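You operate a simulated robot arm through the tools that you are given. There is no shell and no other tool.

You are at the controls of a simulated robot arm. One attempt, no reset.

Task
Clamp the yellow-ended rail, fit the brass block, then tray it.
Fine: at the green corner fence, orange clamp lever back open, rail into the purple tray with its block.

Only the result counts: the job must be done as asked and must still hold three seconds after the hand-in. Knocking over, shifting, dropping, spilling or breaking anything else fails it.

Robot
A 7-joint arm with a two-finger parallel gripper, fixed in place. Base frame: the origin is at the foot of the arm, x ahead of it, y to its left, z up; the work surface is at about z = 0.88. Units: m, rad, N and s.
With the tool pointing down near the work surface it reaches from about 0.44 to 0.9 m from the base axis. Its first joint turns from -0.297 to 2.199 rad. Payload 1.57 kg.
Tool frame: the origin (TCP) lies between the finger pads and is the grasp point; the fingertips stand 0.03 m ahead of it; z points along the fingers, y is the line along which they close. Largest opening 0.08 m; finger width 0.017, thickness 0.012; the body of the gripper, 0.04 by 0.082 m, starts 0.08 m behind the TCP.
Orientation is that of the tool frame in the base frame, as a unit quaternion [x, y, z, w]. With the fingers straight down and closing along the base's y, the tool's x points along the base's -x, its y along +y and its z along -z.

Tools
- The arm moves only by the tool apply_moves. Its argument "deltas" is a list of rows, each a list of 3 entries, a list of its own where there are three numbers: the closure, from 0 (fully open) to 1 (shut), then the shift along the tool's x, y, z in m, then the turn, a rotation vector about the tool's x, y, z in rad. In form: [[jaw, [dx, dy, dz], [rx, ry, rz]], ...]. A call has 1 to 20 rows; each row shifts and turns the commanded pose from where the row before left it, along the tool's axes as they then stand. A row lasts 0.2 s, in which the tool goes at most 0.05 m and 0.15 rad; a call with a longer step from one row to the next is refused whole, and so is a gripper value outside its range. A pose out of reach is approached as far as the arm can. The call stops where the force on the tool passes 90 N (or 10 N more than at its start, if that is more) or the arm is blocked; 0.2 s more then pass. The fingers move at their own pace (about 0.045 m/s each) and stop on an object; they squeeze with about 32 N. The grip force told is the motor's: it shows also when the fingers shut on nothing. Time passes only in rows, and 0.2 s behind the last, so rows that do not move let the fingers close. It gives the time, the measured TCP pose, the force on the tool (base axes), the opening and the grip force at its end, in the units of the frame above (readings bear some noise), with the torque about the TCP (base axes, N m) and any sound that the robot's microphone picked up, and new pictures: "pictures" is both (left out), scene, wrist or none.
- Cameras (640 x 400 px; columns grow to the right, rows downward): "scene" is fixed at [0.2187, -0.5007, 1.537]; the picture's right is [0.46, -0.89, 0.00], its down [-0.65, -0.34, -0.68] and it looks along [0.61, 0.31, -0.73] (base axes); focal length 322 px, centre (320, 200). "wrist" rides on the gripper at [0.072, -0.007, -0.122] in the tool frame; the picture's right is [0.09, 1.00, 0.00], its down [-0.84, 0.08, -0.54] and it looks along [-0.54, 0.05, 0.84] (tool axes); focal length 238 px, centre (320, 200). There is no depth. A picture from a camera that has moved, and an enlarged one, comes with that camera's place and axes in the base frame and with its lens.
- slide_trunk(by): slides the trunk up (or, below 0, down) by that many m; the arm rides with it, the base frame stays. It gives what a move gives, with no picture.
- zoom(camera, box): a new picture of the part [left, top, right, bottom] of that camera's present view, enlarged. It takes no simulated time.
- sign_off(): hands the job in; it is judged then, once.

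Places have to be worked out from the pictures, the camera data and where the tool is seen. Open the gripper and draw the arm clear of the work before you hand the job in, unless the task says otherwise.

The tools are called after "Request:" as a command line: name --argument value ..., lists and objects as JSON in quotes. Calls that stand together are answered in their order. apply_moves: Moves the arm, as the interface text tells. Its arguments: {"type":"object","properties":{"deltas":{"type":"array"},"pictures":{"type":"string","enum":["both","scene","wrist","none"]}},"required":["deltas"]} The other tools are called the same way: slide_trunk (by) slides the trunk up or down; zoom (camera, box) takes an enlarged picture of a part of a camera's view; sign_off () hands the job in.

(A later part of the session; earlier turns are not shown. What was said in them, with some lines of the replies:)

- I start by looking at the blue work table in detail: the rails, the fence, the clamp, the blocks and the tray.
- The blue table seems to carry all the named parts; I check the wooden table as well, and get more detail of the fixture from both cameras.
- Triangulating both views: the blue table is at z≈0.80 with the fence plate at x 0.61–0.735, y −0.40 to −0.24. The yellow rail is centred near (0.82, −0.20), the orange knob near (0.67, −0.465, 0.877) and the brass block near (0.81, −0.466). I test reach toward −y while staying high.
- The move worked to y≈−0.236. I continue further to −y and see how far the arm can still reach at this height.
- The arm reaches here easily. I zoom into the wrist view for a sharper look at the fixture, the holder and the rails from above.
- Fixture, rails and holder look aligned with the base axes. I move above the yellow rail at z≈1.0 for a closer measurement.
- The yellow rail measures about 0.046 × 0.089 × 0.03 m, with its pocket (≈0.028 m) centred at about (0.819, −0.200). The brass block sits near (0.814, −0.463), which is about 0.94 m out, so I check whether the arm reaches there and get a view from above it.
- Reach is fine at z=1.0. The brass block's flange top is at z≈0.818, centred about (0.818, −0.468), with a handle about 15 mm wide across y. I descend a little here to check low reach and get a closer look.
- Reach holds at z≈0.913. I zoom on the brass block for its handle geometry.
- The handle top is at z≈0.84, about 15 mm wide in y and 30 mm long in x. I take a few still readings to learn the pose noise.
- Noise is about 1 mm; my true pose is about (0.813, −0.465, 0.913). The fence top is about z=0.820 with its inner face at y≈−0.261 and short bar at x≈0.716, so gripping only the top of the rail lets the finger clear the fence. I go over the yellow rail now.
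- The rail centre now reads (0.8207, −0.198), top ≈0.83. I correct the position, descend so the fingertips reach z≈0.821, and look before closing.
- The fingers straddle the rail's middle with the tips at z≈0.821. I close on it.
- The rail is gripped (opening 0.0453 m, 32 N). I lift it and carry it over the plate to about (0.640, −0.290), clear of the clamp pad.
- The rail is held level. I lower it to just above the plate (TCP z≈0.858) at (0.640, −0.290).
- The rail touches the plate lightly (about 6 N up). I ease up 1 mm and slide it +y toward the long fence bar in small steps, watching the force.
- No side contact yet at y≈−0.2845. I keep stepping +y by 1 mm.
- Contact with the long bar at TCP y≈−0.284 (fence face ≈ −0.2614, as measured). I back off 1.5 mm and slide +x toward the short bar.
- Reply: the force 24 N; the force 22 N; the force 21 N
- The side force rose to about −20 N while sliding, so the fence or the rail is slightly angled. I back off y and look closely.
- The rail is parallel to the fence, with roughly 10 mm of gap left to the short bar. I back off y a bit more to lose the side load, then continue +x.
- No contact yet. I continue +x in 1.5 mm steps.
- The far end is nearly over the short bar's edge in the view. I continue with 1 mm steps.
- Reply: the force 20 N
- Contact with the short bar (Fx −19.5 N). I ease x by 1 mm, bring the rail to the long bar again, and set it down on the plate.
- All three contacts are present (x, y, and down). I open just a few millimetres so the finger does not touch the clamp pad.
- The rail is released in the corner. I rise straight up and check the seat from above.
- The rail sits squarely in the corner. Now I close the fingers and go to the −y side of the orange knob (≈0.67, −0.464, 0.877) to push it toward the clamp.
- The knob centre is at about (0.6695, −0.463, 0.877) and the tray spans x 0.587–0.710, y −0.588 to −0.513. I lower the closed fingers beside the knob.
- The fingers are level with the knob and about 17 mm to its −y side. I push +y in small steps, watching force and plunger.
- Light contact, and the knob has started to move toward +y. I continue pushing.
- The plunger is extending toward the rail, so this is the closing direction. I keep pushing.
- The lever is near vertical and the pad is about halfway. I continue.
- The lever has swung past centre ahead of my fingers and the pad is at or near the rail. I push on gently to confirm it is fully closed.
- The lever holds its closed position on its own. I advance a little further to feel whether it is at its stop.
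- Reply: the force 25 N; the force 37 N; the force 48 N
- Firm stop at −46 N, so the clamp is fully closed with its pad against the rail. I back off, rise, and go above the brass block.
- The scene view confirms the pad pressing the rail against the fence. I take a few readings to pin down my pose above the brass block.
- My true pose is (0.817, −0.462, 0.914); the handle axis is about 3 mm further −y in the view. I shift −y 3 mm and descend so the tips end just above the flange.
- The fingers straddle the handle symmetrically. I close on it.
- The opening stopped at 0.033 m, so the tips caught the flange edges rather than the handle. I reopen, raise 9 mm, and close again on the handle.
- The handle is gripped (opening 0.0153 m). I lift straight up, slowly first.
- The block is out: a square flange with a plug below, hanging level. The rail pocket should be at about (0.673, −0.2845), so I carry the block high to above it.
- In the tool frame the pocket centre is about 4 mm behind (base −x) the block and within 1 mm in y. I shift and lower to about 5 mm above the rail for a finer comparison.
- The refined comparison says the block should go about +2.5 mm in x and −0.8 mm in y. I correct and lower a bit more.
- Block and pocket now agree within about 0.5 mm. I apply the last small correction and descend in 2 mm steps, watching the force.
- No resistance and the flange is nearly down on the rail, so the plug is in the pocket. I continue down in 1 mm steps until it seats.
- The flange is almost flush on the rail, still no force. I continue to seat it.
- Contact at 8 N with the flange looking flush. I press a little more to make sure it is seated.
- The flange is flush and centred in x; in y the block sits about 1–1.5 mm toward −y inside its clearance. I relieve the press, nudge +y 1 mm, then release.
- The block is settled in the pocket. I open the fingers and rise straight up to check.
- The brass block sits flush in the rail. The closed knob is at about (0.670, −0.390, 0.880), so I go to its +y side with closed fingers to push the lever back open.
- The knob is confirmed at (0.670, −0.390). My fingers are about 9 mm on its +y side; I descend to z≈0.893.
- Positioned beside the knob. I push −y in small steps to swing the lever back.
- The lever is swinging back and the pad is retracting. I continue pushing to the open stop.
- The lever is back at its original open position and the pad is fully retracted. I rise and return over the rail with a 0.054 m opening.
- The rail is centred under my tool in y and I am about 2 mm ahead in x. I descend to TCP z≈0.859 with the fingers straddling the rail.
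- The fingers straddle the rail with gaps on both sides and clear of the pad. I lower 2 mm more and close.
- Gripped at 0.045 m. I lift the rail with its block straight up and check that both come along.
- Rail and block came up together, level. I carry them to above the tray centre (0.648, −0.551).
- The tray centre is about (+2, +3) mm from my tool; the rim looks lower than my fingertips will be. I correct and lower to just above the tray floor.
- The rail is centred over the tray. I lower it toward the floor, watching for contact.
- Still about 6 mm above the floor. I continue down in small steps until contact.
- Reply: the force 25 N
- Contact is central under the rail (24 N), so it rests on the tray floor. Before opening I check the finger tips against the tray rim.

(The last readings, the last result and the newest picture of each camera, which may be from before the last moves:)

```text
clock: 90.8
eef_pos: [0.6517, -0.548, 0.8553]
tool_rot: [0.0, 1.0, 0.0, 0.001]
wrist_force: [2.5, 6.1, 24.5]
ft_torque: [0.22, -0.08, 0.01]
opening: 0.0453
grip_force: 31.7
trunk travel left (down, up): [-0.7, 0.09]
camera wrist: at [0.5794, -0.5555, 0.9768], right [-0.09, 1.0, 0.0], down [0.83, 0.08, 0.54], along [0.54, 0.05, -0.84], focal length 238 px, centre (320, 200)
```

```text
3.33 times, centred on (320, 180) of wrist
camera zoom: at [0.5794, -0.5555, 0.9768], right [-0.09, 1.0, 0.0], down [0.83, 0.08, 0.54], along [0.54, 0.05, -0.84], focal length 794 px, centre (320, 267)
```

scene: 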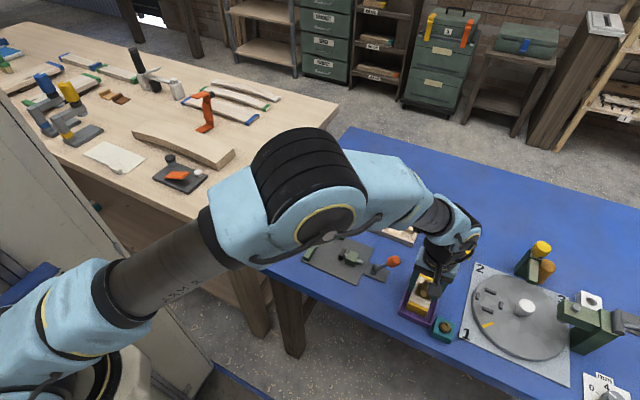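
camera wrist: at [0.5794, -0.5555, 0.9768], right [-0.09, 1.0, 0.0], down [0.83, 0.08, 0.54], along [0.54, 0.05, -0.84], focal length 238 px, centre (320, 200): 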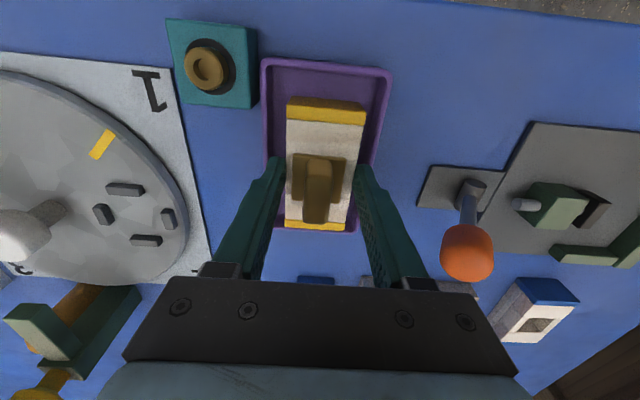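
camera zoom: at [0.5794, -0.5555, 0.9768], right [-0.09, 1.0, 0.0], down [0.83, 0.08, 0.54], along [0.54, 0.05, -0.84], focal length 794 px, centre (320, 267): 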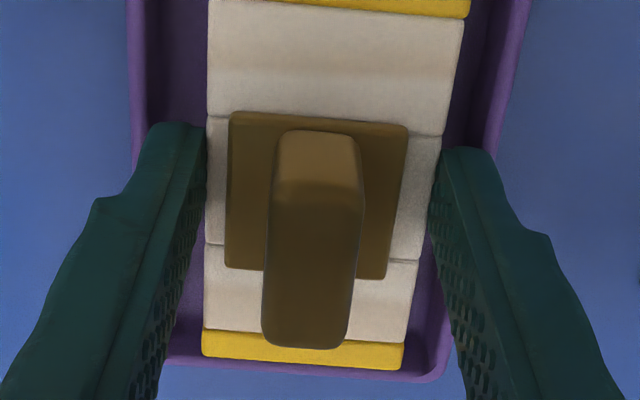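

The fingertips are right beside the tray rim, so I relieve the pressing force and open only about 1.5 mm per side before lifting.

Request:
apply_moves --deltas '[[0.7, [0, 0, -0.0015], [0, 0, 0]], [0.7, [0, 0, 0], [0, 0, 0]], [0.4, [0, 0, 0], [0, 0, 0]], [0.4, [0, 0, 0], [0, 0, 0]], [0.4, [0, 0, 0], [0, 0, 0]]]'

Request:
zoom --camera "wrist" --box '[240, 120, 400, 240]'

Request:
zoom --camera "scene" --box '[390, 250, 460, 335]'

```text
clock: 92.0
eef_pos: [0.6485, -0.5493, 0.8537]
tool_rot: [0.0, 1.0, 0.0, 0.0]
wrist_force: [-0.3, 0.0, -0.6]
ft_torque: [0.0, 0.01, 0.02]
opening: 0.048
grip_force: 0.0
trunk travel left (down, up): [-0.7, 0.09]
camera wrist: at [0.5786, -0.5563, 0.9756], right [-0.09, 1.0, 0.0], down [0.84, 0.08, 0.54], along [0.54, 0.05, -0.84], focal length 238 px, centre (320, 200)
```

scene: 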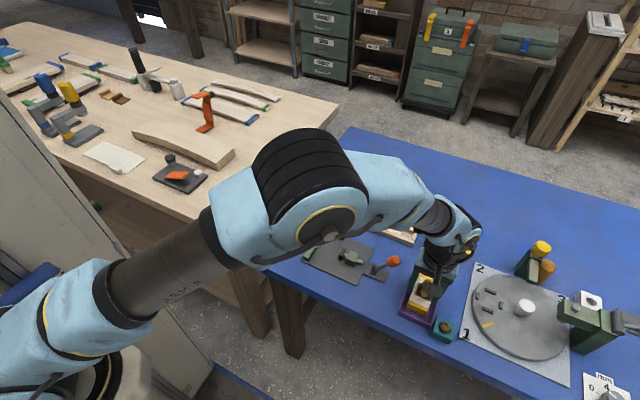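
wrist: 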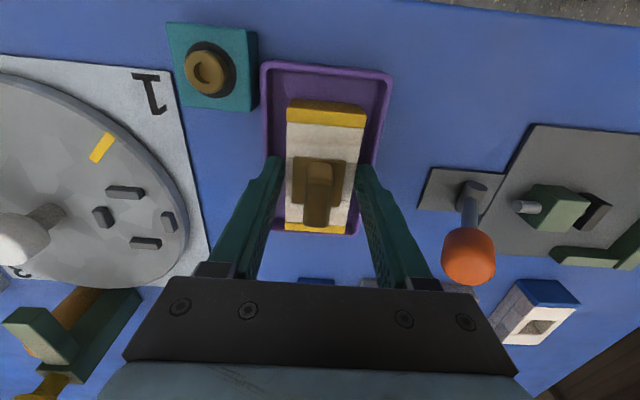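

```text
3.33 times, centred on (320, 180) of wrist
camera zoom: at [0.5786, -0.5563, 0.9756], right [-0.09, 1.0, 0.0], down [0.84, 0.08, 0.54], along [0.54, 0.05, -0.84], focal length 794 px, centre (320, 267)
```

zoom: 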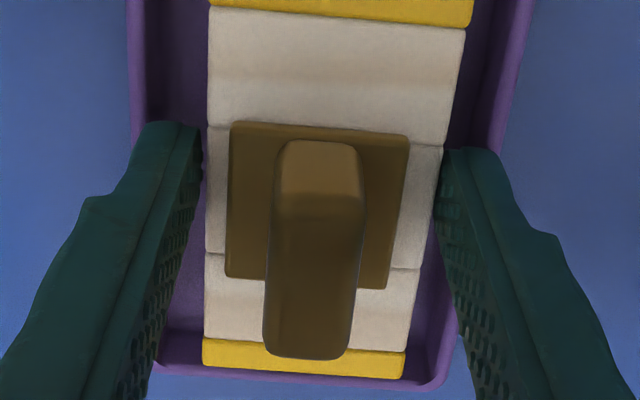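

```text
4.71 times, centred on (425, 292) of scene
camera zoom: at [0.2187, -0.5007, 1.537], right [0.46, -0.89, 0.0], down [-0.65, -0.34, -0.68], along [0.61, 0.31, -0.73], focal length 1518 px, centre (-174, -235)
```

zoom: 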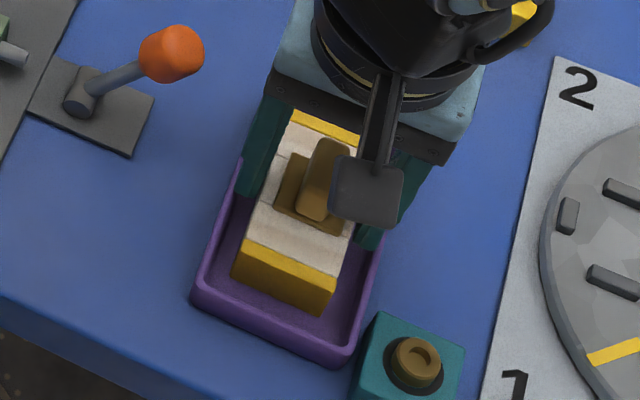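

Released at 0.048 m opening with no residual force. I lift straight up slowly.

Request:
apply_moves --deltas '[[0.4, [0, 0, -0.004], [0, 0, 0]], [0.4, [0, 0, -0.006], [0, 0, 0]], [0.4, [0, 0, -0.01], [0, 0, 0]], [0.4, [0, 0, -0.03], [0, 0, 0]], [0.4, [0, 0, -0.04], [0, 0, 0]], [0.4, [0, 0, -0.04], [0, 0, 0]], [0.4, [0, 0, 0], [0, 0, 0]]]'

Request:
zoom --camera "wrist" --box '[220, 20, 420, 145]'

Request:
zoom --camera "scene" --box '[380, 240, 470, 345]'

```text
clock: 93.6
eef_pos: [0.6495, -0.5496, 0.9864]
tool_rot: [0.0, 1.0, 0.0, 0.001]
wrist_force: [-0.4, 0.2, 0.6]
ft_torque: [0.0, 0.0, 0.0]
opening: 0.0479
grip_force: 0.1
trunk travel left (down, up): [-0.7, 0.09]
camera wrist: at [0.5793, -0.5558, 1.1081], right [-0.09, 1.0, 0.0], down [0.84, 0.08, 0.54], along [0.54, 0.05, -0.84], focal length 238 px, centre (320, 200)
```

scene: 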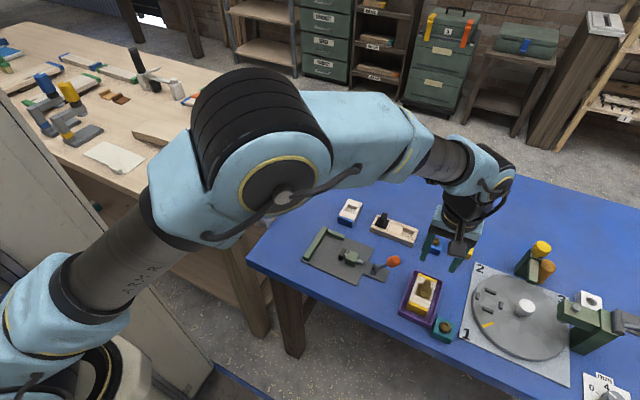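
wrist: 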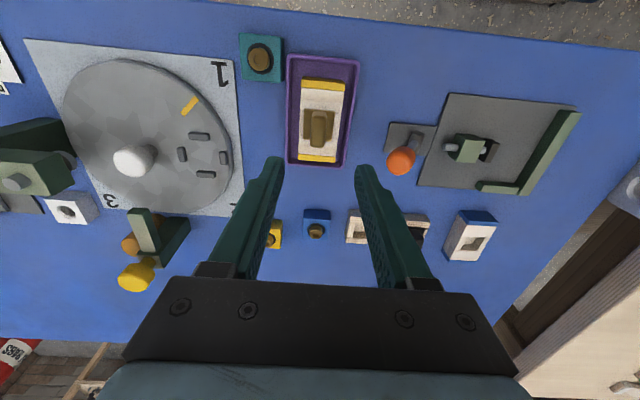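

```text
3.20 times, centred on (320, 82) of wrist
camera zoom: at [0.5793, -0.5558, 1.1081], right [-0.09, 1.0, 0.0], down [0.84, 0.08, 0.54], along [0.54, 0.05, -0.84], focal length 763 px, centre (320, 576)
```

zoom: 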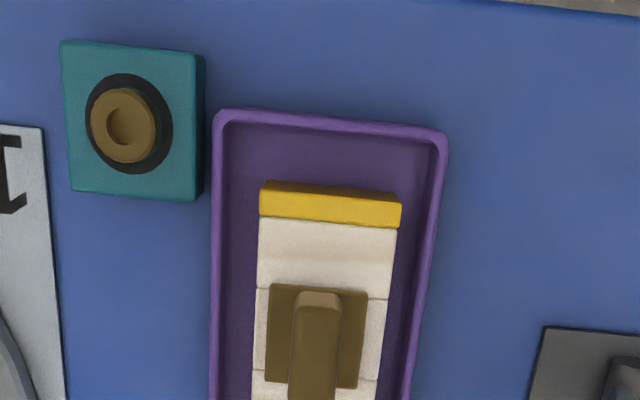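

```text
3.81 times, centred on (425, 292) of scene
camera zoom: at [0.2187, -0.5007, 1.537], right [0.46, -0.89, 0.0], down [-0.65, -0.34, -0.68], along [0.61, 0.31, -0.73], focal length 1229 px, centre (-80, -152)
```

zoom: 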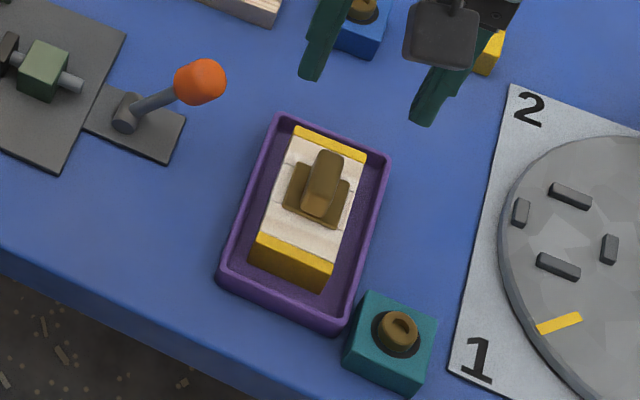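

The rail with the brass block sits inside the purple tray, and the lever stands open. I open the gripper fully and draw the arm up and away.

Request:
apply_moves --deltas '[[0, [0, 0, -0.045], [0, 0, 0]], [0, [0, 0, -0.045], [0, 0, 0]], [0, [0, 0, -0.045], [0, 0, 0]], [0, [0, 0, -0.045], [0, 0, 0]], [0, [-0.008, 0.045, 0], [0, 0, 0]], [0, [-0.008, 0.045, 0], [0, 0, 0]], [0, [-0.008, 0.045, 0], [0, 0, 0]], [0, [-0.008, 0.045, 0], [0, 0, 0]], [0, [-0.008, 0.045, 0], [0, 0, 0]], [0, [-0.008, 0.045, 0], [0, 0, 0]], [0, [-0.008, 0.045, 0], [0, 0, 0]], [0, [0, 0.045, 0], [0, 0, 0]], [0, [0, 0.045, 0], [0, 0, 0]], [0, [0, 0.045, 0], [0, 0, 0]], [0, [0, 0, 0], [0, 0, 0]]]'

Request:
zoom --camera "scene" --box '[290, 180, 480, 345]'

Request:
zoom --camera "scene" --box '[385, 255, 455, 345]'

```text
clock: 96.8
eef_pos: [0.7065, -0.0958, 1.1636]
tool_rot: [0.0, 1.0, -0.001, 0.0]
wrist_force: [-0.6, -0.9, 0.1]
ft_torque: [0.05, 0.02, -0.01]
opening: 0.0799
grip_force: 0.0
trunk travel left (down, up): [-0.7, 0.09]
camera wrist: at [0.6348, -0.1035, 1.2861], right [-0.09, 1.0, 0.0], down [0.84, 0.08, 0.54], along [0.54, 0.05, -0.84], focal length 238 px, centre (320, 200)
```

scene: 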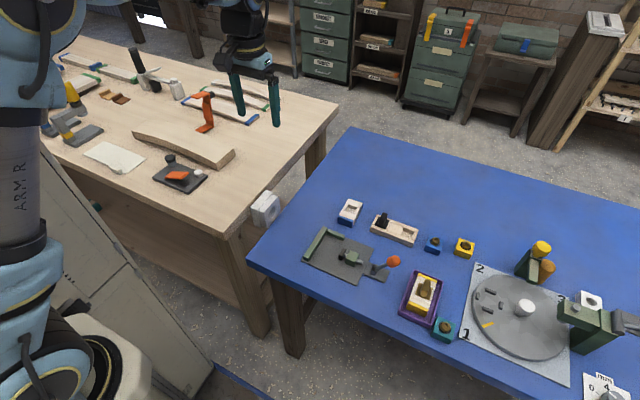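
wrist: 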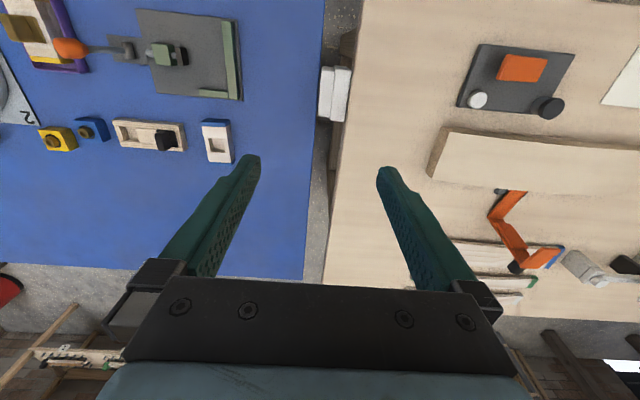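

```text
2.42 times, centred on (385, 262) of scene
camera zoom: at [0.2187, -0.5007, 1.537], right [0.46, -0.89, 0.0], down [-0.65, -0.34, -0.68], along [0.61, 0.31, -0.73], focal length 782 px, centre (162, 48)
```

zoom: 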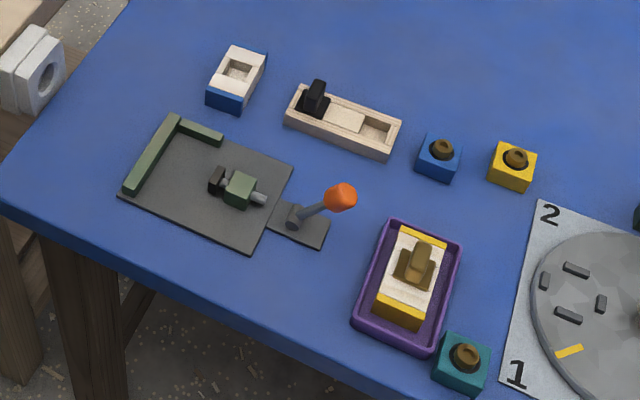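

```text
4.44 times, centred on (420, 300) of scene
camera zoom: at [0.2187, -0.5007, 1.537], right [0.46, -0.89, 0.0], down [-0.65, -0.34, -0.68], along [0.61, 0.31, -0.73], focal length 1434 px, centre (-124, -244)
```

zoom: 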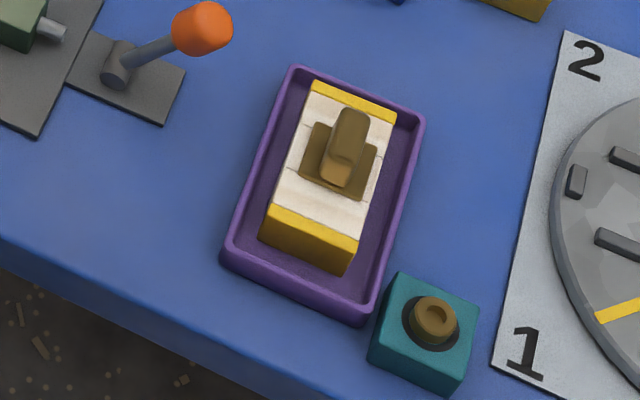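

The final view shows the yellow-ended rail in the tray with the brass block seated in it. The orange lever is open, the fixture is empty and nothing else appears to have moved; the gripper is open and clear, so I hand the job in.

Request:
sign_off

```text
The job is handed in.
```

The job is done and handed in; no verdict has come back yet. The last pictures before the hand-in showed everything as you asked:

- **Rail and block:** the yellow-ended rail lies flat in the purple tray with the brass block flush in its pocket. The block sits about 1 mm off-centre across the rail, within the pocket's clearance.
- **Fence and clamp:** before fitting the block, I pushed the rail into the green corner fence until it touched both bars. I then closed the clamp to a firm stop. The orange lever is now back in its original open position and the fixture is empty.
- **Everything else:** the blue-ended rail, the black block and holder, the tray and the other parts look unmoved. The gripper is open and the arm is clear of the work.

On the first try at the brass block the fingers closed on its flange instead of its handle. I reopened, raised them 9 mm and gripped the handle.
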